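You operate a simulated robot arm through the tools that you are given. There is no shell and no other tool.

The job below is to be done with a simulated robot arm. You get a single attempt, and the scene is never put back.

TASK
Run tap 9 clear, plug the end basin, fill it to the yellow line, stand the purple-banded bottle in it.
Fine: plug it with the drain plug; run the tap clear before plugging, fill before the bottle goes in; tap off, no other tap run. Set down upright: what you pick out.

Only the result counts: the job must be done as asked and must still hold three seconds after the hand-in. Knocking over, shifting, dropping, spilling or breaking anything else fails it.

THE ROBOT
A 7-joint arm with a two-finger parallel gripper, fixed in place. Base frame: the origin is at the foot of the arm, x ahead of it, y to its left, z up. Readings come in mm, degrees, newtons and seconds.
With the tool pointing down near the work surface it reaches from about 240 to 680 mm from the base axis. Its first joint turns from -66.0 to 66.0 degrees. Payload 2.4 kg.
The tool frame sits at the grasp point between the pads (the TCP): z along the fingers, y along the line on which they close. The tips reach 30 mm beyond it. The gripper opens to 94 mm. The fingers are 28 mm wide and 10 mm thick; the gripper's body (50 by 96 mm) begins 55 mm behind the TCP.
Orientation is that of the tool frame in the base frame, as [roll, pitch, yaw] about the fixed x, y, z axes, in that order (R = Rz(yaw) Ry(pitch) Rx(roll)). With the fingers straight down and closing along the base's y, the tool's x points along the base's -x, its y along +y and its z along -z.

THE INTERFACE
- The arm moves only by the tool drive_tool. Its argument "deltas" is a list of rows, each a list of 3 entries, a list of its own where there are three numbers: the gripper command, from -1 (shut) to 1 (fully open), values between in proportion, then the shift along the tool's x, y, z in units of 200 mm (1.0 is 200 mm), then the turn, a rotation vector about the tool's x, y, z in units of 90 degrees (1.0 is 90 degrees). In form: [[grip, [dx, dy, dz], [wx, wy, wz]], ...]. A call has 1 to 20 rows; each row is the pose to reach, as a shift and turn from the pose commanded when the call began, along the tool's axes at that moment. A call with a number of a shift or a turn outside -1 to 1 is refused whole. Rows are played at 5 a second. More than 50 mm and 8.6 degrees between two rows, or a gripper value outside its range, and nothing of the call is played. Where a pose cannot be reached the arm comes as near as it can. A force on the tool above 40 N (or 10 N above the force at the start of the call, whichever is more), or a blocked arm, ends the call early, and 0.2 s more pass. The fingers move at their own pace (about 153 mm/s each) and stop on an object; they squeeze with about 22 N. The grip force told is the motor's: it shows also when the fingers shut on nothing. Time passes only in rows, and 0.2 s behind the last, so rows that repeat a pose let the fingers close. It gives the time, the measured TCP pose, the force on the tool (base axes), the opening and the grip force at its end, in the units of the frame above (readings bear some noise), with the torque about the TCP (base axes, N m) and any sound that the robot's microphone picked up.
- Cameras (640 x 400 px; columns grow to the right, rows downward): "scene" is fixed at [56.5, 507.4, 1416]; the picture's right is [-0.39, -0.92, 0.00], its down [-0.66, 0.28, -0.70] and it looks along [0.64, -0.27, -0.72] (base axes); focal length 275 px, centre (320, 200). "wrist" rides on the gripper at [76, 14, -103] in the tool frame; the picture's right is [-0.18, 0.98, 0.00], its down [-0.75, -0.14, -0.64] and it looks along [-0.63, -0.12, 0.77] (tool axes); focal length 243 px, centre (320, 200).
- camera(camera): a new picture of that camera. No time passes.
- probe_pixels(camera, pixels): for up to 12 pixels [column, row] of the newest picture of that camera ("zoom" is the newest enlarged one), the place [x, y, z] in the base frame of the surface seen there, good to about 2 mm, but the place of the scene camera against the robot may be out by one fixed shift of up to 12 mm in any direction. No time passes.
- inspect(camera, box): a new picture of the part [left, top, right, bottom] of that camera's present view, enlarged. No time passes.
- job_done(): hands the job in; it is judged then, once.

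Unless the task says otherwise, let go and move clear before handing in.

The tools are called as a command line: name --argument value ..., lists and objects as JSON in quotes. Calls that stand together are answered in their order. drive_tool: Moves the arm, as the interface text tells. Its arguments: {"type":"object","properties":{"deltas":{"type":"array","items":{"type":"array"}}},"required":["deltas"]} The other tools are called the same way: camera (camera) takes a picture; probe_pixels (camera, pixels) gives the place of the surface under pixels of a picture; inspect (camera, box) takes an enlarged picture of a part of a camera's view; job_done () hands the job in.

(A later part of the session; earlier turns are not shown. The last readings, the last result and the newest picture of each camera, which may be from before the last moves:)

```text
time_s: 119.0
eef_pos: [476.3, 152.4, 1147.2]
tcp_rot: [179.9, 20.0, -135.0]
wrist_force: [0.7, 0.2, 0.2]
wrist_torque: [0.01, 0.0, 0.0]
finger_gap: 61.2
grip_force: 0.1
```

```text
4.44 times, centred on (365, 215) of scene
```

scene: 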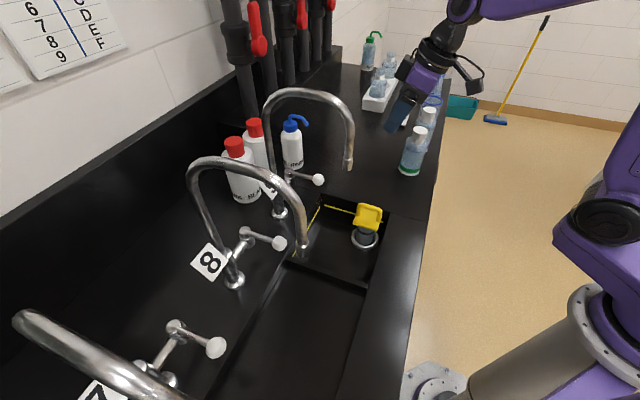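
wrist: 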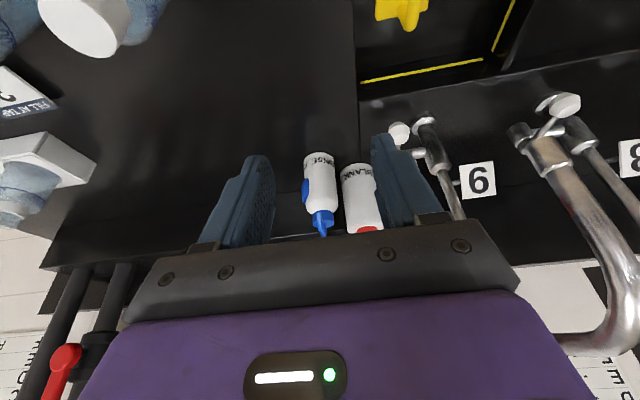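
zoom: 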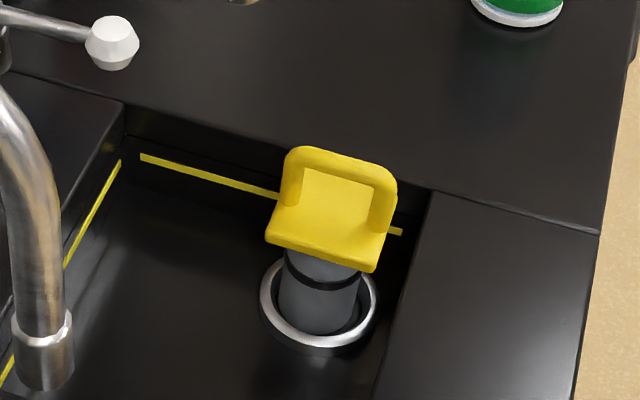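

The plug sits in the drain. I'll probe tap 9's knob at wrist (398,132) and then return to the lever.

probe_pixels --camera "wrist" --pixels '[[396, 130], [400, 135], [392, 132], [415, 152]]'

drive_tool --deltas '[[0.3, [0, 0, -0.03], [-0.034, 0.005, -0.058]], [0.3, [0, 0, -0.06], [-0.067, 0.01, -0.115]], [0.3, [0, 0, -0.09], [-0.101, 0.015, -0.173]], [0.3, [0, 0, -0.12], [-0.134, 0.021, -0.23]], [0.3, [0, 0, -0.15], [-0.168, 0.0257, -0.288]], [0.3, [0, 0, -0.15], [-0.168, 0.0257, -0.288]]]'

camera --camera "wrist"

```text
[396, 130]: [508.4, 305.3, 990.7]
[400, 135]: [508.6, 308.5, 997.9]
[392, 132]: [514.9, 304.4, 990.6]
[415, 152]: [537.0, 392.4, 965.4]
```

```text
time_s: 120.4
eef_pos: [467.6, 143.5, 1175.8]
tcp_rot: [173.9, 19.1, -107.5]
wrist_force: [0.1, -0.7, 0.7]
wrist_torque: [-0.01, 0.04, 0.02]
finger_gap: 60.8
grip_force: 0.1
```

```text
taken
```

wrist: 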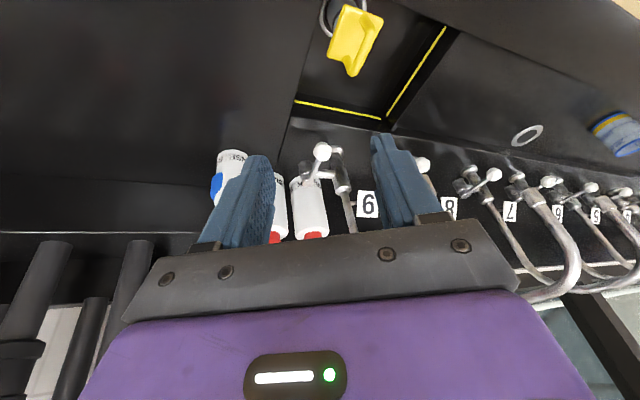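

The plug handle and tap 9's knob at (321,152) are both visible. I'll go to the pre-grasp by the lever.

drive_tool --deltas '[[0.3, [-0.13, -0.023, 0.11], [0, 0, 0]], [0.3, [-0.26, -0.046, 0.22], [0, 0, 0]], [0.3, [-0.39, -0.07, 0.33], [0, 0, 0]], [0.3, [-0.514, -0.092, 0.434], [0, 0, 0]], [0.3, [-0.514, -0.092, 0.434], [0, 0, 0]]]'

camera --camera "wrist"

probe_pixels --camera "wrist" --pixels '[[323, 95], [323, 105], [330, 100], [316, 100]]'

```text
time_s: 121.6
eef_pos: [514.3, 259.5, 1126.9]
tcp_rot: [174.0, 19.1, -107.5]
wrist_force: [0.0, -0.2, -0.5]
wrist_torque: [0.0, -0.04, -0.02]
finger_gap: 61.1
grip_force: 0.0
```

```text
taken
```

wrist: 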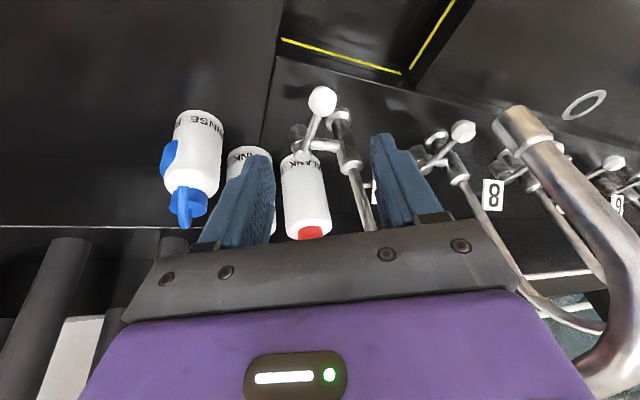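

```text
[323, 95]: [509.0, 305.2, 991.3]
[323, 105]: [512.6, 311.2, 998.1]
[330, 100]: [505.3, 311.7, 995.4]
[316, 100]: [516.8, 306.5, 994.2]
```

The knob is at its original shut position, about (513,311,985). I'll advance and cradle it as before.

drive_tool --deltas '[[0.3, [0, 0, 0.2], [0, 0, 0]], [0.3, [0, 0, 0.4], [0, 0, 0]], [0.3, [0, 0, 0.6], [0, 0, 0]], [0.3, [0, 0, 0.745], [0, 0, 0]], [0.0, [0, 0, 0.745], [0, 0, 0]], [-0.2, [0, 0, 0.745], [0, 0, 0]]]'

camera --camera "wrist"

```text
time_s: 123.0
eef_pos: [514.2, 310.6, 984.2]
tcp_rot: [173.8, 19.2, -107.4]
wrist_force: [-0.4, 0.8, 0.2]
wrist_torque: [-0.01, 0.0, -0.01]
finger_gap: 37.6
grip_force: 0.1
```

```text
taken
```

wrist: 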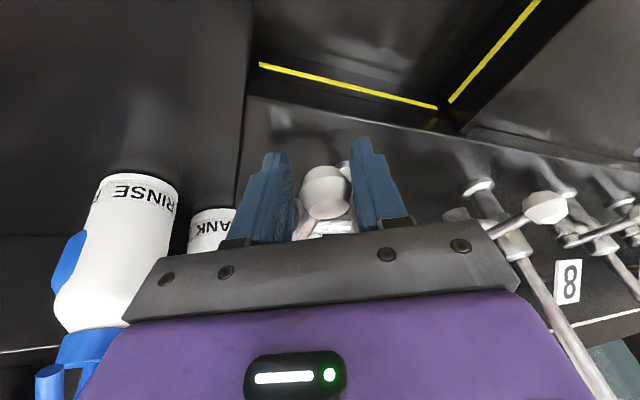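

The knob is cradled again. I'll open about 15° as the first time and watch the basin.

drive_tool --deltas '[[-0.2, [0.011, -0.031, -0.007], [0, 0, 0]], [-0.2, [0.021, -0.062, -0.014], [0, 0, 0]], [-0.2, [0.032, -0.093, -0.021], [0, 0, 0]]]'

inspect --camera "scene" --box '[290, 150, 400, 290]'

```text
time_s: 123.8
eef_pos: [530.2, 298.2, 986.5]
tcp_rot: [174.0, 19.1, -107.3]
wrist_force: [0.0, 0.4, 0.7]
wrist_torque: [0.0, 0.01, -0.02]
finger_gap: 38.1
grip_force: 0.2
```

```text
2.86 times, centred on (345, 220) of scene
```

zoom: 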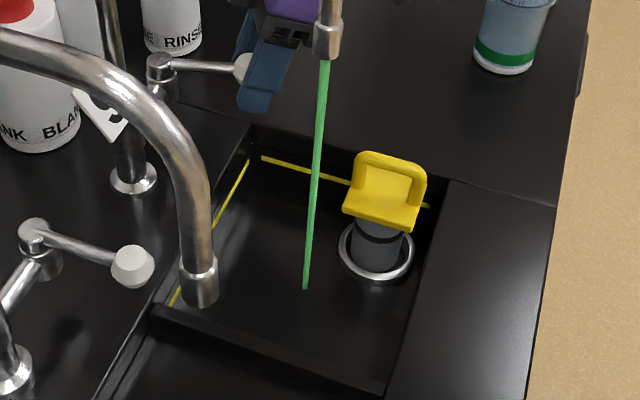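

It runs vivid green straight away, so it stayed clear of the stale water. I'll let it run 3 s and check whether the level rises.

drive_tool --deltas '[[-0.2, [0, 0, 0], [0, 0, 0]], [-0.2, [0, 0, 0], [0, 0, 0]], [-0.2, [0, 0, 0], [0, 0, 0]], [-0.2, [0, 0, 0], [0, 0, 0]], [-0.2, [0, 0, 0], [0, 0, 0]], [-0.2, [0, 0, 0], [0, 0, 0]], [-0.2, [0, 0, 0], [0, 0, 0]], [-0.2, [0, 0, 0], [0, 0, 0]], [-0.2, [0, 0, 0], [0, 0, 0]], [-0.2, [0, 0, 0], [0, 0, 0]], [-0.2, [0, 0, 0], [0, 0, 0]], [-0.2, [0, 0, 0], [0, 0, 0]]]'

inspect --camera "scene" --box '[290, 150, 400, 290]'

camera --camera "scene"

probe_pixels --camera "scene" --pixels '[[330, 240], [340, 262], [320, 255], [350, 225], [375, 255], [330, 225]]'

```text
time_s: 126.4
eef_pos: [530.8, 298.5, 985.9]
tcp_rot: [173.8, 19.1, -107.4]
wrist_force: [0.1, 0.2, 0.1]
wrist_torque: [-0.01, 0.0, 0.0]
finger_gap: 37.7
grip_force: 0.1
```

```text
2.86 times, centred on (345, 220) of scene
```

zoom: 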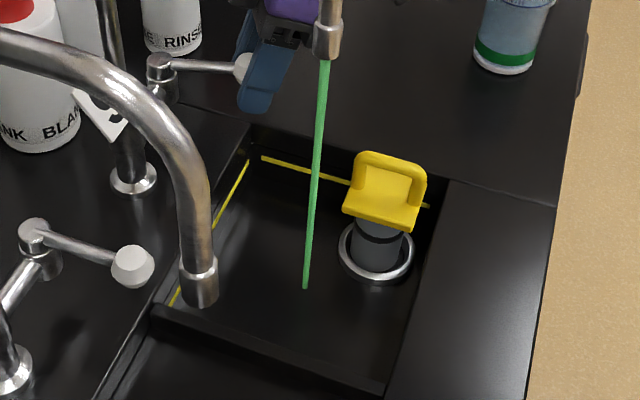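

```text
taken
```

scene: 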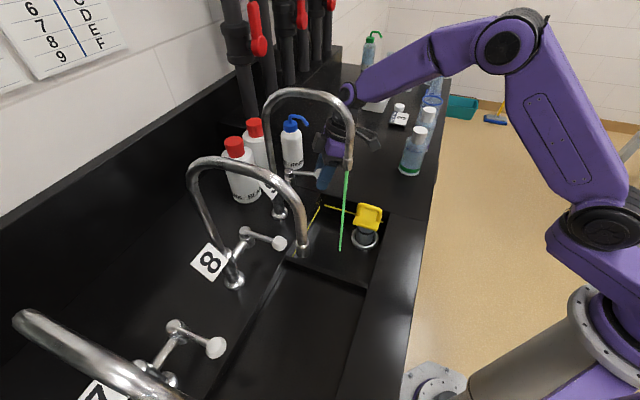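

```text
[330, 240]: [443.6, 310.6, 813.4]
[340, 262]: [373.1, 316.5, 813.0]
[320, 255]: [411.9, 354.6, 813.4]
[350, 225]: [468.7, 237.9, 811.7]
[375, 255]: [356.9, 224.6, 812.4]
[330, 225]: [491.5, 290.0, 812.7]
```

No pool is visible yet after 2.6 s. I'll wait another 4 s and probe again.

drive_tool --deltas '[[-0.2, [0, 0, 0], [0, 0, 0]], [-0.2, [0, 0, 0], [0, 0, 0]], [-0.2, [0, 0, 0], [0, 0, 0]], [-0.2, [0, 0, 0], [0, 0, 0]], [-0.2, [0, 0, 0], [0, 0, 0]], [-0.2, [0, 0, 0], [0, 0, 0]], [-0.2, [0, 0, 0], [0, 0, 0]], [-0.2, [0, 0, 0], [0, 0, 0]], [-0.2, [0, 0, 0], [0, 0, 0]], [-0.2, [0, 0, 0], [0, 0, 0]], [-0.2, [0, 0, 0], [0, 0, 0]], [-0.2, [0, 0, 0], [0, 0, 0]], [-0.2, [0, 0, 0], [0, 0, 0]], [-0.2, [0, 0, 0], [0, 0, 0]], [-0.2, [0, 0, 0], [0, 0, 0]], [-0.2, [0, 0, 0], [0, 0, 0]], [-0.2, [0, 0, 0], [0, 0, 0]], [-0.2, [0, 0, 0], [0, 0, 0]], [-0.2, [0, 0, 0], [0, 0, 0]], [-0.2, [0, 0, 0], [0, 0, 0]]]'

inspect --camera "scene" --box '[290, 150, 400, 290]'

camera --camera "scene"

probe_pixels --camera "scene" --pixels '[[330, 240], [340, 262], [320, 255], [350, 225], [375, 255], [330, 225]]'

```text
time_s: 130.6
eef_pos: [529.7, 296.9, 985.6]
tcp_rot: [173.9, 19.0, -107.5]
wrist_force: [-1.0, -0.6, 0.4]
wrist_torque: [-0.03, 0.04, -0.02]
finger_gap: 37.7
grip_force: 0.2
```

```text
2.86 times, centred on (345, 220) of scene
```

zoom: 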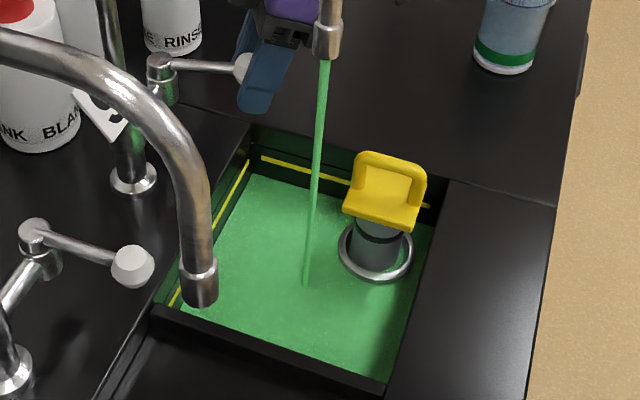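

```text
taken
```

scene: 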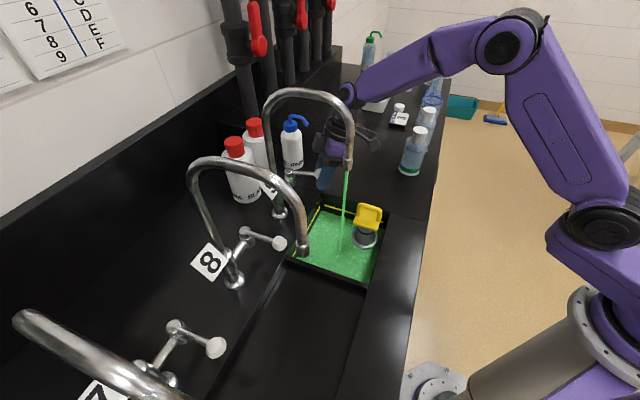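

```text
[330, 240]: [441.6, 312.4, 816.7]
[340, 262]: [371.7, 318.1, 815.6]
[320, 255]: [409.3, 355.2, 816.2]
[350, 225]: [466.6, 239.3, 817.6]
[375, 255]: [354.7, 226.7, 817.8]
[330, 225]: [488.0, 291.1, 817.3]
```

The basin is filling: about 3.5 mm in 7 s. I'll open the lever further, as before, to speed it up and monitor.

drive_tool --deltas '[[-0.2, [0.006, -0.048, -0.006], [0, 0, 0]], [-0.2, [0.012, -0.095, -0.012], [0, 0, 0]], [-0.2, [0.012, -0.095, -0.012], [0, 0, 0]], [-0.2, [0.012, -0.095, -0.012], [0, 0, 0]], [-0.2, [0.012, -0.095, -0.012], [0, 0, 0]], [-0.2, [0.012, -0.095, -0.012], [0, 0, 0]], [-0.2, [0.012, -0.095, -0.012], [0, 0, 0]], [-0.2, [0.012, -0.095, -0.012], [0, 0, 0]], [-0.2, [0.012, -0.095, -0.012], [0, 0, 0]], [-0.2, [0.012, -0.095, -0.012], [0, 0, 0]], [-0.2, [0.012, -0.095, -0.012], [0, 0, 0]], [-0.2, [0.012, -0.095, -0.012], [0, 0, 0]], [-0.2, [0.012, -0.095, -0.012], [0, 0, 0]], [-0.2, [0.012, -0.095, -0.012], [0, 0, 0]], [-0.2, [0.012, -0.095, -0.012], [0, 0, 0]]]'

inspect --camera "scene" --box '[290, 180, 400, 260]'

camera --camera "scene"

probe_pixels --camera "scene" --pixels '[[330, 240], [340, 262], [320, 255], [350, 225], [375, 255], [330, 225], [335, 208], [345, 210], [326, 206], [315, 214], [340, 209], [330, 206]]'

```text
time_s: 133.8
eef_pos: [548.0, 289.5, 983.7]
tcp_rot: [173.9, 19.1, -107.4]
wrist_force: [0.8, 0.3, 0.1]
wrist_torque: [0.02, 0.03, 0.01]
finger_gap: 37.6
grip_force: 0.1
```

```text
5.00 times, centred on (345, 220) of scene
```

zoom: 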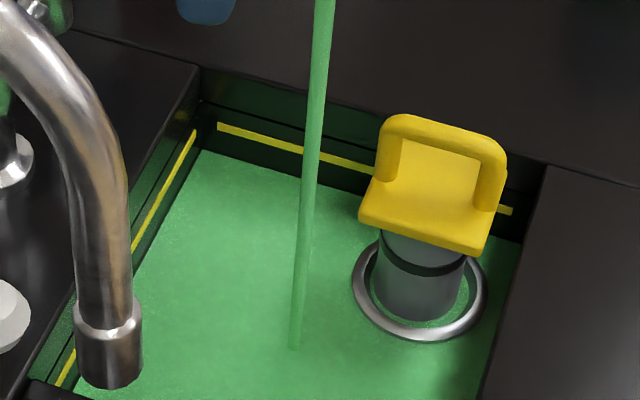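

```text
taken
```

scene: 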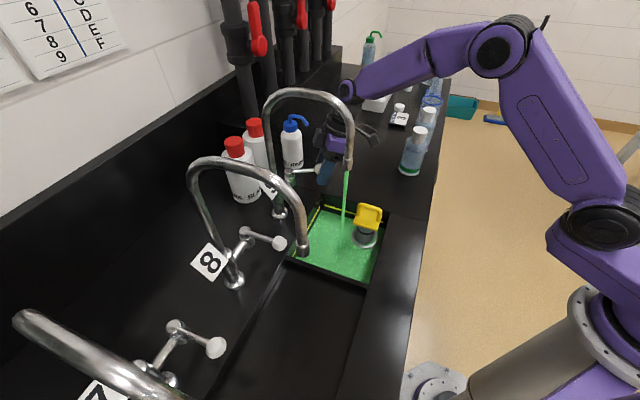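

```text
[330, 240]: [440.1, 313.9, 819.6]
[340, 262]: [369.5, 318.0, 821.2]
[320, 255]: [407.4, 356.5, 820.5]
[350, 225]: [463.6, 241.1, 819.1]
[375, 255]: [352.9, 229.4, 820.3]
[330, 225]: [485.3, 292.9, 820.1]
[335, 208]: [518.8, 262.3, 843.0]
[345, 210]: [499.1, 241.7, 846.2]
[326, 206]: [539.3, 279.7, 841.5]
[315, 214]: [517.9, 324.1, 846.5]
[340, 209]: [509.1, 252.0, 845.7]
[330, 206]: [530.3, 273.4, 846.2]
```

The level is at 820 (scene z), rising about 1 mm/s; the line is at about 846. I'll wait about 17 s and re-measure.

drive_tool --deltas '[[-0.2, [0, 0, 0], [0, 0, 0]], [-0.2, [0, 0, 0], [0, 0, 0]], [-0.2, [0, 0, 0], [0, 0, 0]], [-0.2, [0, 0, 0], [0, 0, 0]], [-0.2, [0, 0, 0], [0, 0, 0]], [-0.2, [0, 0, 0], [0, 0, 0]], [-0.2, [0, 0, 0], [0, 0, 0]], [-0.2, [0, 0, 0], [0, 0, 0]], [-0.2, [0, 0, 0], [0, 0, 0]], [-0.2, [0, 0, 0], [0, 0, 0]], [-0.2, [0, 0, 0], [0, 0, 0]], [-0.2, [0, 0, 0], [0, 0, 0]], [-0.2, [0, 0, 0], [0, 0, 0]], [-0.2, [0, 0, 0], [0, 0, 0]], [-0.2, [0, 0, 0], [0, 0, 0]], [-0.2, [0, 0, 0], [0, 0, 0]], [-0.2, [0, 0, 0], [0, 0, 0]], [-0.2, [0, 0, 0], [0, 0, 0]], [-0.2, [0, 0, 0], [0, 0, 0]], [-0.2, [0, 0, 0], [0, 0, 0]]]'

drive_tool --deltas '[[-0.2, [0, 0, 0], [0, 0, 0]], [-0.2, [0, 0, 0], [0, 0, 0]], [-0.2, [0, 0, 0], [0, 0, 0]], [-0.2, [0, 0, 0], [0, 0, 0]], [-0.2, [0, 0, 0], [0, 0, 0]], [-0.2, [0, 0, 0], [0, 0, 0]], [-0.2, [0, 0, 0], [0, 0, 0]], [-0.2, [0, 0, 0], [0, 0, 0]], [-0.2, [0, 0, 0], [0, 0, 0]], [-0.2, [0, 0, 0], [0, 0, 0]], [-0.2, [0, 0, 0], [0, 0, 0]], [-0.2, [0, 0, 0], [0, 0, 0]], [-0.2, [0, 0, 0], [0, 0, 0]], [-0.2, [0, 0, 0], [0, 0, 0]], [-0.2, [0, 0, 0], [0, 0, 0]], [-0.2, [0, 0, 0], [0, 0, 0]], [-0.2, [0, 0, 0], [0, 0, 0]], [-0.2, [0, 0, 0], [0, 0, 0]], [-0.2, [0, 0, 0], [0, 0, 0]], [-0.2, [0, 0, 0], [0, 0, 0]]]'

camera --camera "scene"

probe_pixels --camera "scene" --pixels '[[330, 240], [340, 262], [320, 255], [350, 225], [375, 255], [330, 225]]'

inspect --camera "scene" --box '[290, 180, 400, 260]'

```text
time_s: 138.0
eef_pos: [548.5, 289.4, 984.3]
tcp_rot: [173.9, 19.1, -107.4]
wrist_force: [0.3, 1.0, 0.3]
wrist_torque: [0.0, 0.02, 0.02]
finger_gap: 37.8
grip_force: 0.0
```

```text
time_s: 142.2
eef_pos: [547.9, 290.0, 984.4]
tcp_rot: [174.0, 19.1, -107.4]
wrist_force: [-0.6, 0.7, -1.0]
wrist_torque: [-0.02, 0.0, 0.03]
finger_gap: 37.6
grip_force: 0.0
```

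```text
taken
```

scene: 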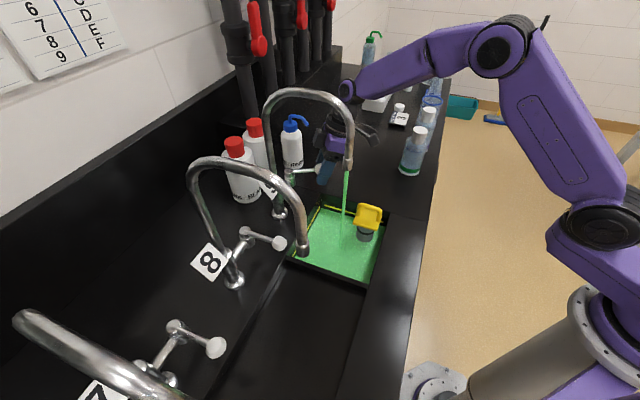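

```text
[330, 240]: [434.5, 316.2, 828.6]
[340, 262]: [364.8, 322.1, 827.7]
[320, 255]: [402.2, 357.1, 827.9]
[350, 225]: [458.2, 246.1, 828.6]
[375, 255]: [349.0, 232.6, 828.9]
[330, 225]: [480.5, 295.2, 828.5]
```

```text
5.00 times, centred on (345, 220) of scene
```

zoom: 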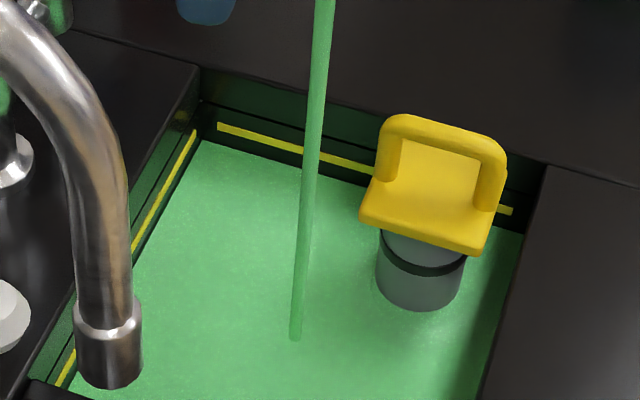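

The level is 828.4 and the line centre about 846, at 1 mm/s. I'll wait another 12.6 s, then measure again.

drive_tool --deltas '[[-0.2, [0, 0, 0], [0, 0, 0]], [-0.2, [0, 0, 0], [0, 0, 0]], [-0.2, [0, 0, 0], [0, 0, 0]], [-0.2, [0, 0, 0], [0, 0, 0]], [-0.2, [0, 0, 0], [0, 0, 0]], [-0.2, [0, 0, 0], [0, 0, 0]], [-0.2, [0, 0, 0], [0, 0, 0]], [-0.2, [0, 0, 0], [0, 0, 0]], [-0.2, [0, 0, 0], [0, 0, 0]], [-0.2, [0, 0, 0], [0, 0, 0]], [-0.2, [0, 0, 0], [0, 0, 0]], [-0.2, [0, 0, 0], [0, 0, 0]], [-0.2, [0, 0, 0], [0, 0, 0]], [-0.2, [0, 0, 0], [0, 0, 0]], [-0.2, [0, 0, 0], [0, 0, 0]], [-0.2, [0, 0, 0], [0, 0, 0]], [-0.2, [0, 0, 0], [0, 0, 0]], [-0.2, [0, 0, 0], [0, 0, 0]], [-0.2, [0, 0, 0], [0, 0, 0]], [-0.2, [0, 0, 0], [0, 0, 0]]]'

drive_tool --deltas '[[-0.2, [0, 0, 0], [0, 0, 0]], [-0.2, [0, 0, 0], [0, 0, 0]], [-0.2, [0, 0, 0], [0, 0, 0]], [-0.2, [0, 0, 0], [0, 0, 0]], [-0.2, [0, 0, 0], [0, 0, 0]], [-0.2, [0, 0, 0], [0, 0, 0]], [-0.2, [0, 0, 0], [0, 0, 0]], [-0.2, [0, 0, 0], [0, 0, 0]], [-0.2, [0, 0, 0], [0, 0, 0]], [-0.2, [0, 0, 0], [0, 0, 0]], [-0.2, [0, 0, 0], [0, 0, 0]], [-0.2, [0, 0, 0], [0, 0, 0]], [-0.2, [0, 0, 0], [0, 0, 0]], [-0.2, [0, 0, 0], [0, 0, 0]], [-0.2, [0, 0, 0], [0, 0, 0]], [-0.2, [0, 0, 0], [0, 0, 0]], [-0.2, [0, 0, 0], [0, 0, 0]], [-0.2, [0, 0, 0], [0, 0, 0]], [-0.2, [0, 0, 0], [0, 0, 0]], [-0.2, [0, 0, 0], [0, 0, 0]]]'

camera --camera "scene"

probe_pixels --camera "scene" --pixels '[[330, 240], [340, 262], [320, 255], [350, 225], [375, 255], [330, 225], [335, 207], [345, 210], [350, 212], [316, 213]]'

inspect --camera "scene" --box '[300, 190, 360, 230]'

```text
time_s: 146.4
eef_pos: [547.0, 290.3, 983.7]
tcp_rot: [173.9, 19.1, -107.4]
wrist_force: [-0.2, 0.3, -0.7]
wrist_torque: [0.02, 0.02, 0.0]
finger_gap: 37.7
grip_force: 0.1
```

```text
time_s: 150.6
eef_pos: [547.3, 290.6, 984.9]
tcp_rot: [173.9, 19.1, -107.4]
wrist_force: [0.4, 0.3, -0.9]
wrist_torque: [0.0, 0.02, 0.0]
finger_gap: 37.6
grip_force: 0.0
```

```text
taken
```

scene: 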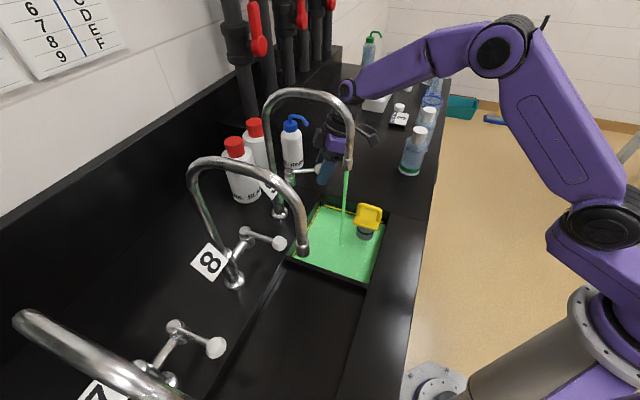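

```text
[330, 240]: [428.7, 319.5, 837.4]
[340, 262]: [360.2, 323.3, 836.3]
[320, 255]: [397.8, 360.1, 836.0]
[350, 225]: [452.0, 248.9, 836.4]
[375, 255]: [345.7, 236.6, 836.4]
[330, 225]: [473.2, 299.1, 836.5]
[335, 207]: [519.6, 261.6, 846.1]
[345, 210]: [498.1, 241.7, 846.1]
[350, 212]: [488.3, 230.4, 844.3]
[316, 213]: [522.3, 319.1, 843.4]
```

```text
10.00 times, centred on (330, 210) of scene
```

zoom: 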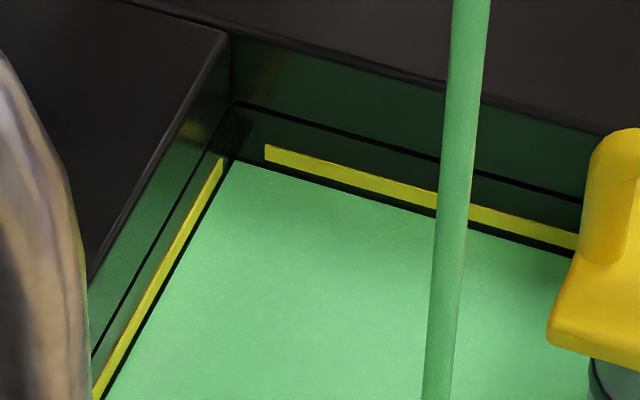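

The level is 836.5, and the line band spans roughly 842–848. I'll run about 6 s more and check once again before shutting.

drive_tool --deltas '[[-0.2, [0, 0, 0], [0, 0, 0]], [-0.2, [0, 0, 0], [0, 0, 0]], [-0.2, [0, 0, 0], [0, 0, 0]], [-0.2, [0, 0, 0], [0, 0, 0]], [-0.2, [0, 0, 0], [0, 0, 0]], [-0.2, [0, 0, 0], [0, 0, 0]], [-0.2, [0, 0, 0], [0, 0, 0]], [-0.2, [0, 0, 0], [0, 0, 0]], [-0.2, [0, 0, 0], [0, 0, 0]], [-0.2, [0, 0, 0], [0, 0, 0]], [-0.2, [0, 0, 0], [0, 0, 0]], [-0.2, [0, 0, 0], [0, 0, 0]], [-0.2, [0, 0, 0], [0, 0, 0]], [-0.2, [0, 0, 0], [0, 0, 0]], [-0.2, [0, 0, 0], [0, 0, 0]], [-0.2, [0, 0, 0], [0, 0, 0]], [-0.2, [0, 0, 0], [0, 0, 0]], [-0.2, [0, 0, 0], [0, 0, 0]], [-0.2, [0, 0, 0], [0, 0, 0]], [-0.2, [0, 0, 0], [0, 0, 0]]]'

camera --camera "scene"

probe_pixels --camera "scene" --pixels '[[330, 240], [340, 262], [320, 255], [350, 225], [375, 255], [330, 225], [335, 207], [345, 210]]'

inspect --camera "scene" --box '[300, 190, 360, 230]'

```text
time_s: 154.8
eef_pos: [546.8, 289.6, 985.1]
tcp_rot: [173.9, 19.2, -107.3]
wrist_force: [0.6, 1.2, 0.2]
wrist_torque: [-0.01, -0.02, -0.02]
finger_gap: 37.5
grip_force: 0.1
```

```text
taken
```

scene: 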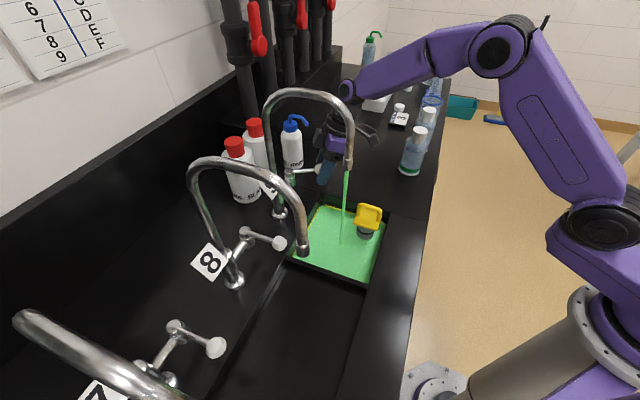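

```text
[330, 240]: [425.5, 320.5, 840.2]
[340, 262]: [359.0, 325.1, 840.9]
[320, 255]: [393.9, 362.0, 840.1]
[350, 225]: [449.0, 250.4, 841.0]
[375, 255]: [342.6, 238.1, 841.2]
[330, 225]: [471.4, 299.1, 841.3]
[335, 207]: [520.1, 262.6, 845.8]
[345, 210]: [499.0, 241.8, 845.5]
```

```text
10.00 times, centred on (330, 210) of scene
```

zoom: 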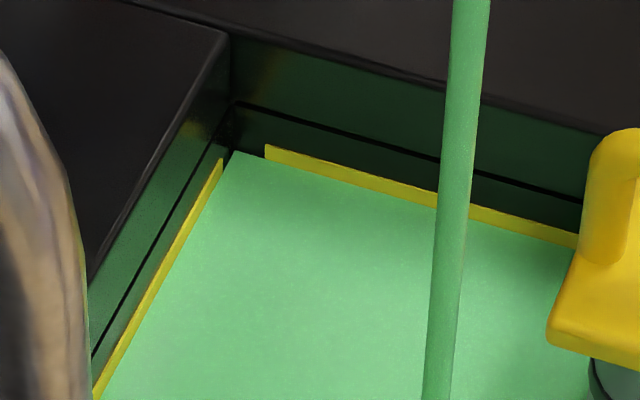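

The water at 841 is already up on the lower half of the yellow line band. I'll shut the tap now along the return arc.

drive_tool --deltas '[[-0.2, [-0.0055, 0.066, 0.009], [0, 0, 0]], [-0.2, [-0.016, 0.125, 0.02], [0, 0, 0]], [-0.2, [-0.028, 0.161, 0.027], [0, 0, 0]], [-0.2, [-0.047, 0.203, 0.038], [0, 0, 0]], [-0.2, [-0.052, 0.212, 0.041], [0, 0, 0]]]'

camera --camera "scene"

probe_pixels --camera "scene" --pixels '[[330, 240], [340, 262], [320, 255], [350, 225], [375, 255], [330, 225]]'

inspect --camera "scene" --box '[300, 190, 360, 230]'

camera --camera "wrist"

```text
time_s: 156.0
eef_pos: [510.1, 313.3, 984.4]
tcp_rot: [173.9, 19.1, -107.3]
wrist_force: [0.6, 0.0, 0.0]
wrist_torque: [0.03, 0.0, 0.0]
finger_gap: 37.6
grip_force: 0.1
```

```text
taken
```

scene: 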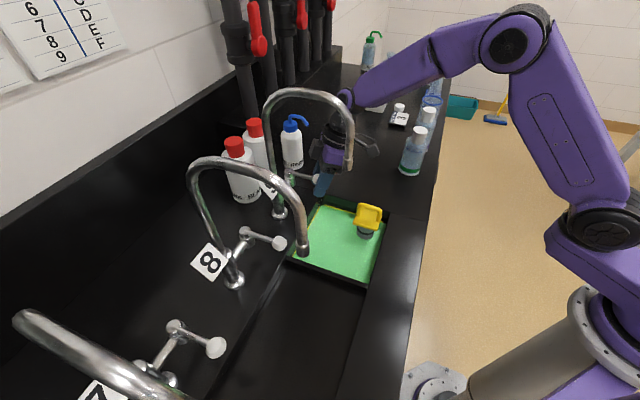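

```text
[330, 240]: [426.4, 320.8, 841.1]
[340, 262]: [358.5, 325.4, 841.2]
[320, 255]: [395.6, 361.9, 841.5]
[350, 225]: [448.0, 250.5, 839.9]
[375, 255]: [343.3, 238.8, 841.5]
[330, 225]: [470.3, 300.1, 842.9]
```

```text
10.00 times, centred on (330, 210) of scene
```

zoom: 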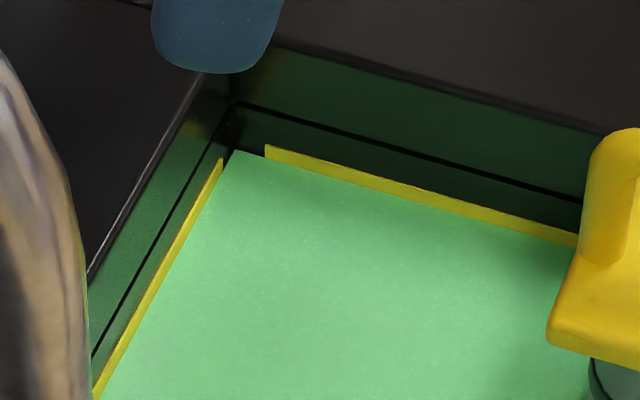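

```text
taken
```

wrist: 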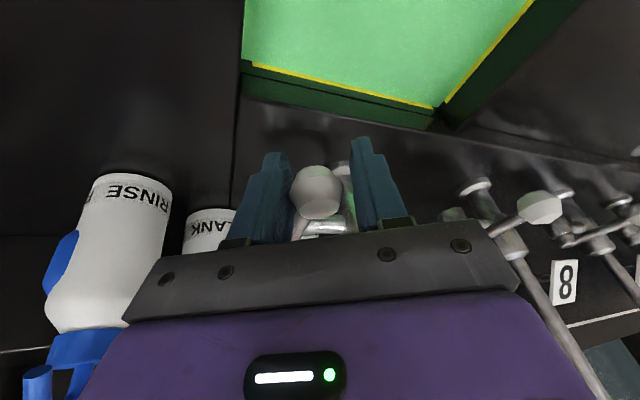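

The tap is off with the level at about 841.5, mid-band on the yellow line. I'll open the fingers, retract, and come away toward the bottles as before.

drive_tool --deltas '[[0.3, [0, 0, 0], [0, 0, 0]], [0.3, [0, 0, 0], [0, 0, 0]], [0.3, [0, 0, -0.15], [0, 0, 0]], [0.3, [0, 0, -0.35], [0, 0, 0]], [0.3, [0, 0, -0.55], [0, 0, 0]], [0.3, [0.0, 0, -0.75], [0, 0, 0]], [0.3, [0.2, 0, -0.85], [0, 0, 0]], [0.3, [0.4, 0, -0.97], [0.02, 0, 0]], [0.5, [0.6, 0.0, -1.0], [0.045, 0, 0]], [0.7, [0.8, 0.0, -1.0], [0.068, 0, 0]], [1, [0.8, 0.0, -1.0], [0.068, 0, 0]]]'

camera --camera "scene"

camera --camera "wrist"

inspect --camera "scene" --box '[270, 150, 400, 290]'

probe_pixels --camera "scene" --pixels '[[330, 240], [340, 262], [320, 255], [350, 225], [375, 255], [330, 225], [370, 275], [300, 262], [350, 280], [310, 265]]'

```text
time_s: 158.4
eef_pos: [465.8, 102.9, 1121.4]
tcp_rot: [-179.9, 19.1, -107.4]
wrist_force: [0.3, 0.1, -0.1]
wrist_torque: [0.01, 0.03, 0.01]
finger_gap: 93.8
grip_force: 0.1
```

```text
taken
```

scene: 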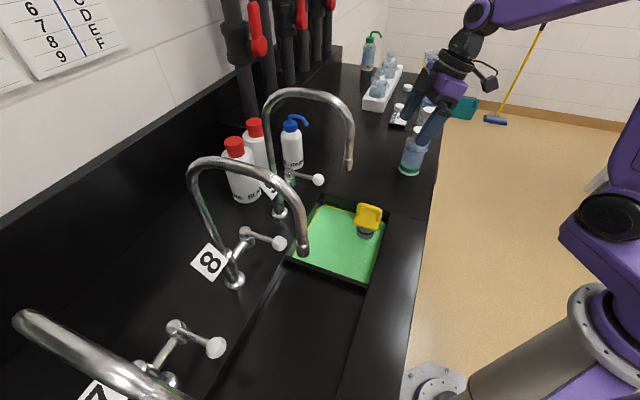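

```text
taken
```

wrist: 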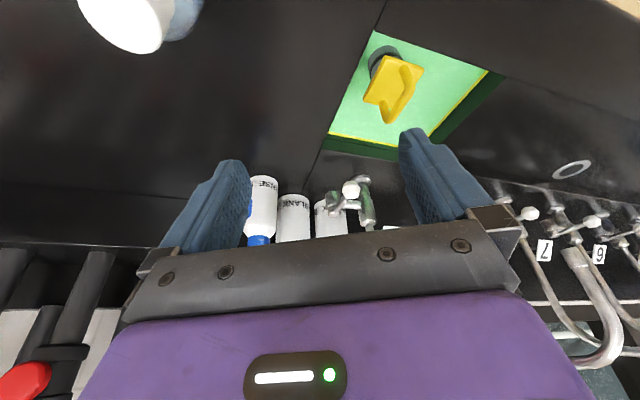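

```text
2.86 times, centred on (335, 220) of scene
```

zoom: 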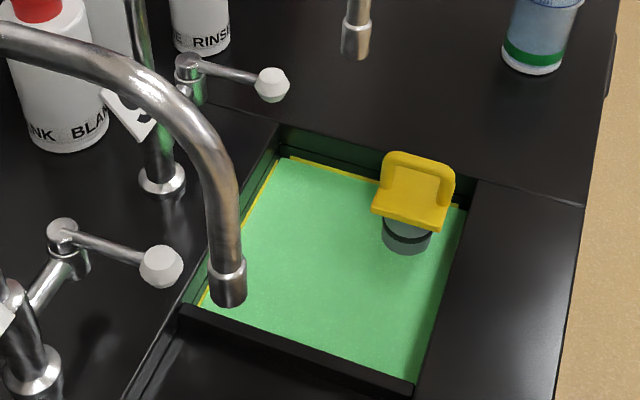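

```text
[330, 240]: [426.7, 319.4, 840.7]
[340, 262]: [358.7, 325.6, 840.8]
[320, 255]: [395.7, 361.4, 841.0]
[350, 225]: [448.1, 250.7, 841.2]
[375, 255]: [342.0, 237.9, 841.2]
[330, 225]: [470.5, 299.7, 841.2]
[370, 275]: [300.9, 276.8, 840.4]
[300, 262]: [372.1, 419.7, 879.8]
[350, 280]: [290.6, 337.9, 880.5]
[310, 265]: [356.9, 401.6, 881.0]
```

The level is steady at 841, the tap is off, and the plug is holding. I'll move to the pre-pick position by the purple-banded bottle, staying above the green one (top 1036).

drive_tool --deltas '[[1, [0.14, -0.155, -0.05], [0, 0, 0]], [1, [0.28, -0.31, -0.1], [0, 0, 0]], [1, [0.42, -0.465, -0.14], [0, 0, 0]], [1, [0.56, -0.62, -0.16], [0, 0, 0]], [1, [0.7, -0.775, -0.18], [0, 0, 0]], [1, [0.838, -0.927, -0.184], [0, 0, 0]], [1, [0.838, -0.927, -0.184], [0, 0, 0]]]'

camera --camera "wrist"

camera --camera "scene"

```text
time_s: 160.0
eef_pos: [590.7, -115.6, 1098.3]
tcp_rot: [-179.9, 19.2, -107.4]
wrist_force: [0.5, 0.5, -0.3]
wrist_torque: [-0.03, -0.01, 0.01]
finger_gap: 93.8
grip_force: 0.1
```

```text
taken
```

wrist: 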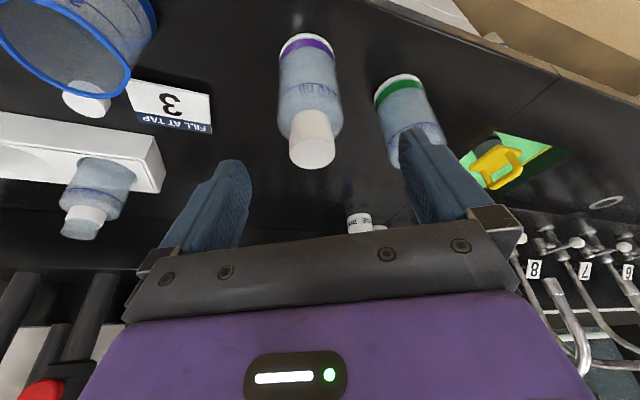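

```text
taken
```

scene: 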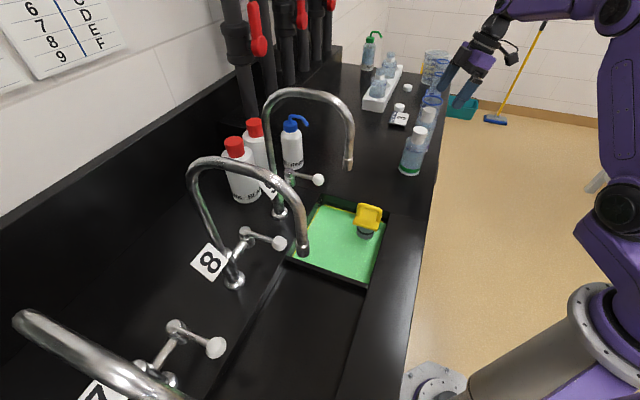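

The purple-banded bottle is centred between the fingers at wrist (310,100). I'll enlarge and probe its profile.

inspect --camera "wrist" --box '[260, 20, 360, 180]'

probe_pixels --camera "wrist" --pixels '[[312, 152], [300, 152], [324, 150], [310, 125], [310, 105], [282, 100], [336, 98], [308, 75], [282, 65], [330, 62], [306, 50], [312, 165]]'

probe_pixels --camera "wrist" --pixels '[[280, 85], [338, 85], [309, 90], [400, 85], [410, 110], [150, 100], [70, 60], [306, 38], [305, 44], [281, 95], [340, 95], [283, 115]]'

```text
2.50 times, centred on (310, 100) of wrist
```

zoom: 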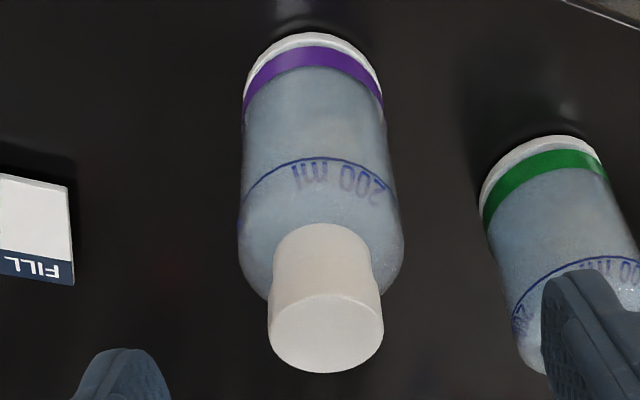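

```text
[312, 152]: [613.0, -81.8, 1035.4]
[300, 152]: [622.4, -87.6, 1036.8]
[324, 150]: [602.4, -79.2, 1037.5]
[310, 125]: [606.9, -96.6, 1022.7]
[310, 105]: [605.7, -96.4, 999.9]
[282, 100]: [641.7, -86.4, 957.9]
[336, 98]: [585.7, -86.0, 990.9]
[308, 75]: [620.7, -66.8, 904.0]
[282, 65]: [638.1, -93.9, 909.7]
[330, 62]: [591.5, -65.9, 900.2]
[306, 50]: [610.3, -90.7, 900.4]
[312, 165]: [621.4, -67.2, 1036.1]
```

```text
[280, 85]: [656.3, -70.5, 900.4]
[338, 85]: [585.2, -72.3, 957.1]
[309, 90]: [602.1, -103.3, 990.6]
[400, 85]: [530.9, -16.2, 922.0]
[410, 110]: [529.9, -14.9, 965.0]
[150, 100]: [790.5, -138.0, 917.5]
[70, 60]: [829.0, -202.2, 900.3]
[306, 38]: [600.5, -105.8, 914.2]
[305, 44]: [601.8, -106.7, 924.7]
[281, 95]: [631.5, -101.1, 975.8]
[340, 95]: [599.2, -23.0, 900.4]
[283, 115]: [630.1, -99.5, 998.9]
```

The bottle's axis is at (613.5,-81), radius about 28, cap top z 1036. I'll shift 11 mm sideways, advance along the tool axis until the pads are around the upper body, then check.

drive_tool --deltas '[[1, [-0.0125, -0.057, 0], [0, 0, 0]], [1, [-0.0125, -0.057, 0.15], [0, 0, 0]], [1, [-0.0125, -0.057, 0.3], [0, 0, 0]], [1, [-0.0125, -0.057, 0.4], [0, 0, 0]], [1, [-0.0125, -0.057, 0.4], [0, 0, 0]]]'

camera --camera "wrist"

inspect --camera "scene" --box '[380, 40, 500, 190]'

```text
time_s: 161.2
eef_pos: [608.5, -92.0, 1023.5]
tcp_rot: [180.0, 19.1, -107.4]
wrist_force: [-0.4, -0.4, -0.4]
wrist_torque: [-0.02, -0.03, -0.01]
finger_gap: 93.8
grip_force: 0.0
```

```text
taken
```

wrist: 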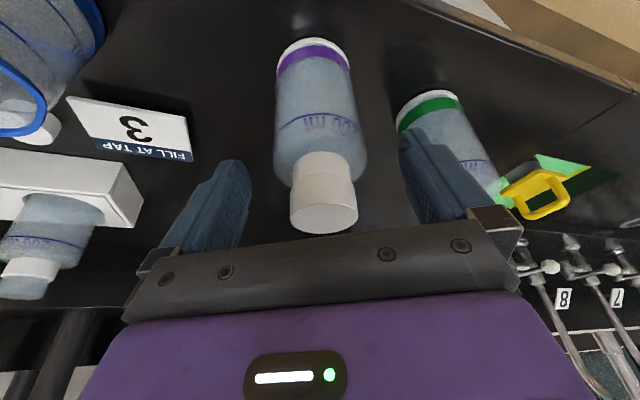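

```text
2.67 times, centred on (440, 115) of scene
```

zoom: 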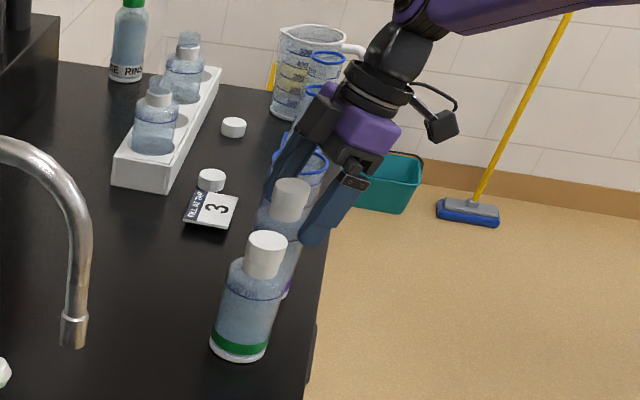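

The bottle is centred between the fingers. I'll advance the last 32 mm, leaving about 8 mm between the cap and the hand.

drive_tool --deltas '[[1, [0, 0, 0.06], [0, 0, 0]], [1, [0, 0, 0.12], [0, 0, 0]], [1, [0, 0, 0.16], [0, 0, 0]], [1, [0, 0, 0.16], [0, 0, 0]]]'

camera --camera "wrist"

inspect --camera "scene" --box '[380, 40, 500, 190]'

```text
time_s: 162.2
eef_pos: [613.5, -81.6, 994.9]
tcp_rot: [-179.9, 19.0, -107.3]
wrist_force: [0.1, 0.6, -0.4]
wrist_torque: [0.01, 0.05, 0.02]
finger_gap: 93.9
grip_force: 0.0
```

```text
taken
```

wrist: 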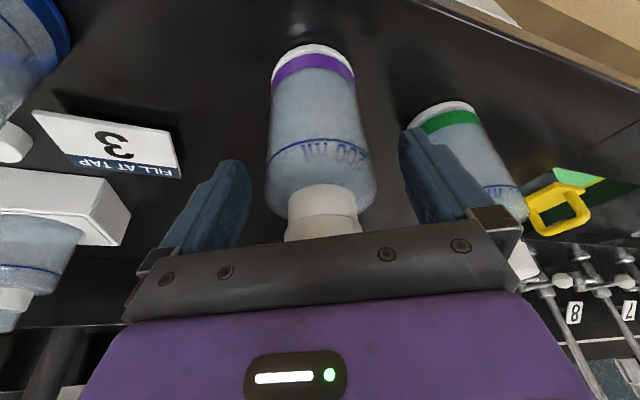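

```text
2.67 times, centred on (440, 115) of scene
```

zoom: 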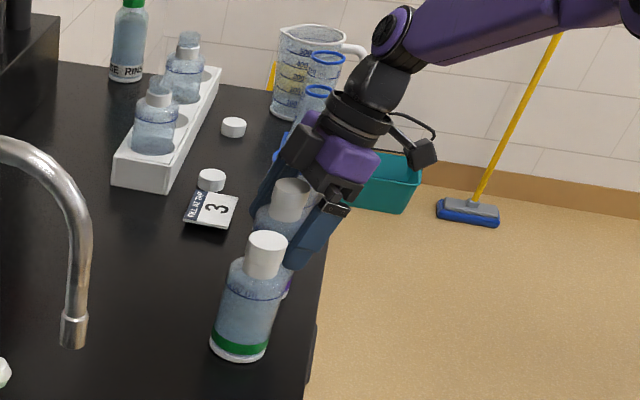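

The TCP is on the bottle axis. Closing the fingers on the upper body.

drive_tool --deltas '[[0.5, [0, 0, 0], [0, 0, 0]], [0.0, [0, 0, 0], [0, 0, 0]], [-0.5, [0, 0, 0], [0, 0, 0]], [-1, [0, 0, 0], [0, 0, 0]], [-1, [0, 0, 0], [0, 0, 0]]]'

camera --camera "wrist"

```text
time_s: 163.4
eef_pos: [613.1, -82.8, 994.7]
tcp_rot: [-179.9, 19.1, -107.4]
wrist_force: [-0.2, 0.7, 0.2]
wrist_torque: [0.03, -0.01, 0.01]
finger_gap: 61.1
grip_force: 22.4
```

```text
taken
```

wrist: 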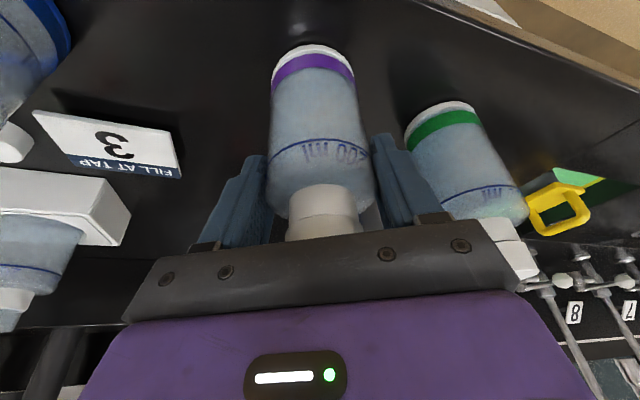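

Gripped at 61 mm with 22 N. I'll lift straight up and check the hold.

drive_tool --deltas '[[-1, [-0.02, 0, -0.057], [0, 0, 0]], [-1, [-0.065, 0, -0.189], [0, 0, 0]], [-1, [-0.13, 0, -0.378], [0, 0, 0]], [-1, [-0.196, 0, -0.567], [0, 0, 0]], [-1, [-0.196, 0, -0.567], [0, 0, 0]]]'

camera --camera "wrist"

inspect --camera "scene" --box '[380, 40, 500, 190]'

```text
time_s: 164.6
eef_pos: [613.5, -82.2, 1116.2]
tcp_rot: [-180.0, 19.1, -107.5]
wrist_force: [-0.8, 0.8, -2.2]
wrist_torque: [0.03, 0.01, -0.01]
finger_gap: 61.3
grip_force: 22.4
```

```text
taken
```

wrist: 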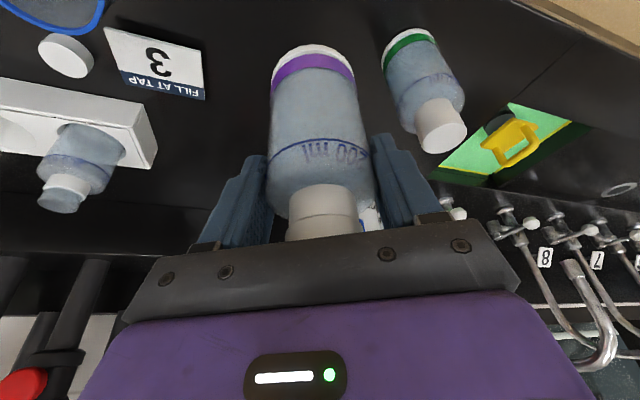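

```text
2.67 times, centred on (440, 115) of scene
```

zoom: 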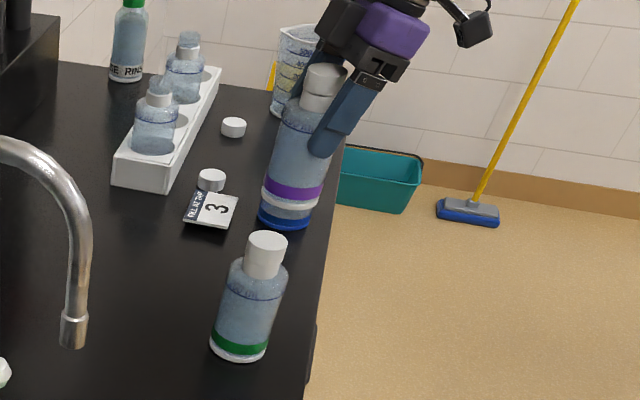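

The bottle is held upright with its base 95 mm below the TCP. I'll carry it around the green bottle on the wall side, first to about (615,60).

drive_tool --deltas '[[-1, [-0.16, 0.051, 0.055], [0, 0, 0]], [-1, [-0.32, 0.102, 0.111], [0, 0, 0]], [-1, [-0.48, 0.154, 0.167], [0, 0, 0]], [-1, [-0.642, 0.205, 0.222], [0, 0, 0]], [-1, [-0.642, 0.205, 0.222], [0, 0, 0]]]'

drive_tool --deltas '[[-1, [-0.12, 0.142, 0.041], [0, 0, 0]], [-1, [-0.24, 0.284, 0.083], [0, 0, 0]], [-1, [-0.36, 0.425, 0.124], [0, 0, 0]], [-1, [-0.48, 0.567, 0.166], [0, 0, 0]], [-1, [-0.599, 0.709, 0.207], [0, 0, 0]], [-1, [-0.599, 0.709, 0.207], [0, 0, 0]]]'

camera --camera "wrist"

camera --camera "scene"

```text
time_s: 165.8
eef_pos: [615.5, 58.1, 1114.7]
tcp_rot: [-179.9, 19.1, -107.5]
wrist_force: [0.3, 0.2, -2.4]
wrist_torque: [-0.04, 0.07, 0.0]
finger_gap: 61.0
grip_force: 21.6
```

```text
time_s: 167.2
eef_pos: [516.0, 222.9, 1115.4]
tcp_rot: [179.9, 19.0, -107.5]
wrist_force: [0.2, -0.1, -2.4]
wrist_torque: [-0.02, 0.0, 0.06]
finger_gap: 60.9
grip_force: 21.9
```

```text
taken
```

wrist: 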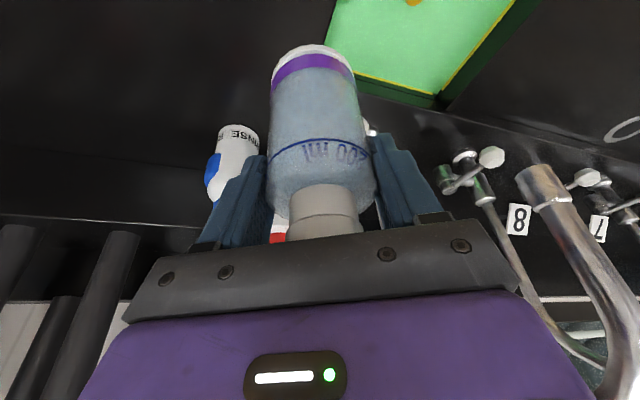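

```text
taken
```

scene: 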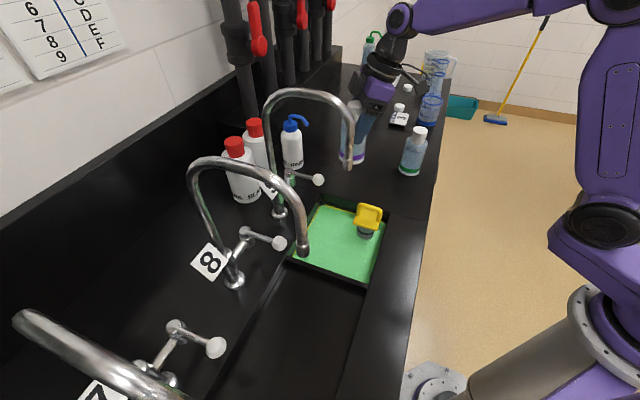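

At (516,223,1115) with the bottle upright, right of tap 9. I'll lower, then move diagonally in over the basin edge, keeping clear of the knob and spout.

drive_tool --deltas '[[-1, [0.065, 0, 0.19], [0, 0, 0]], [-1, [0.131, 0, 0.378], [0, 0, 0]], [-1, [0.093, 0.108, 0.448], [0, 0, 0]], [-1, [0.054, 0.216, 0.518], [0, 0, 0]], [-1, [0.015, 0.325, 0.588], [0, 0, 0]], [-1, [0.015, 0.325, 0.588], [0, 0, 0]]]'

camera --camera "wrist"

inspect --camera "scene" --box '[250, 70, 420, 290]'

```text
time_s: 168.6
eef_pos: [467.4, 277.4, 1002.6]
tcp_rot: [-180.0, 19.2, -107.4]
wrist_force: [-1.1, 0.3, -2.2]
wrist_torque: [-0.02, 0.05, 0.04]
finger_gap: 61.2
grip_force: 22.5
```

```text
taken
```

wrist: 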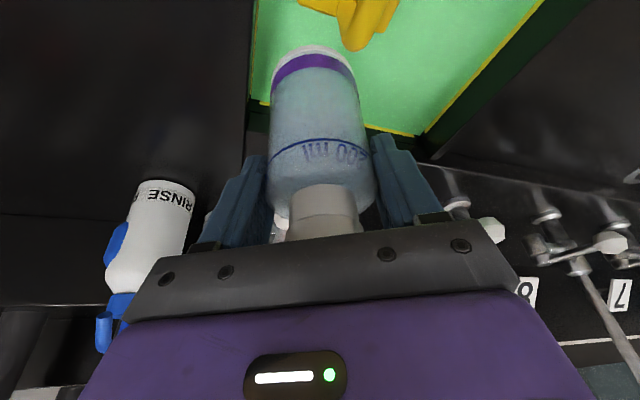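

```text
1.82 times, centred on (335, 180) of scene
```

zoom: 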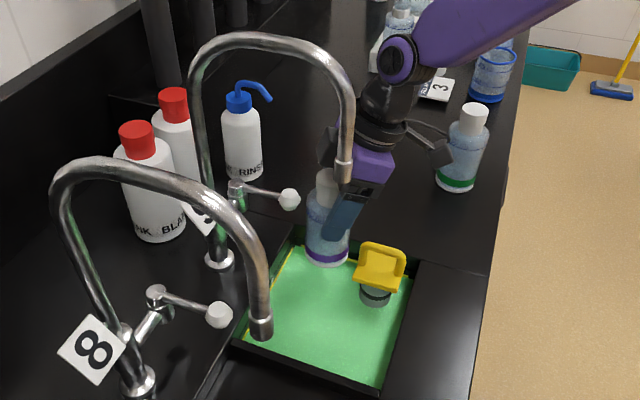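

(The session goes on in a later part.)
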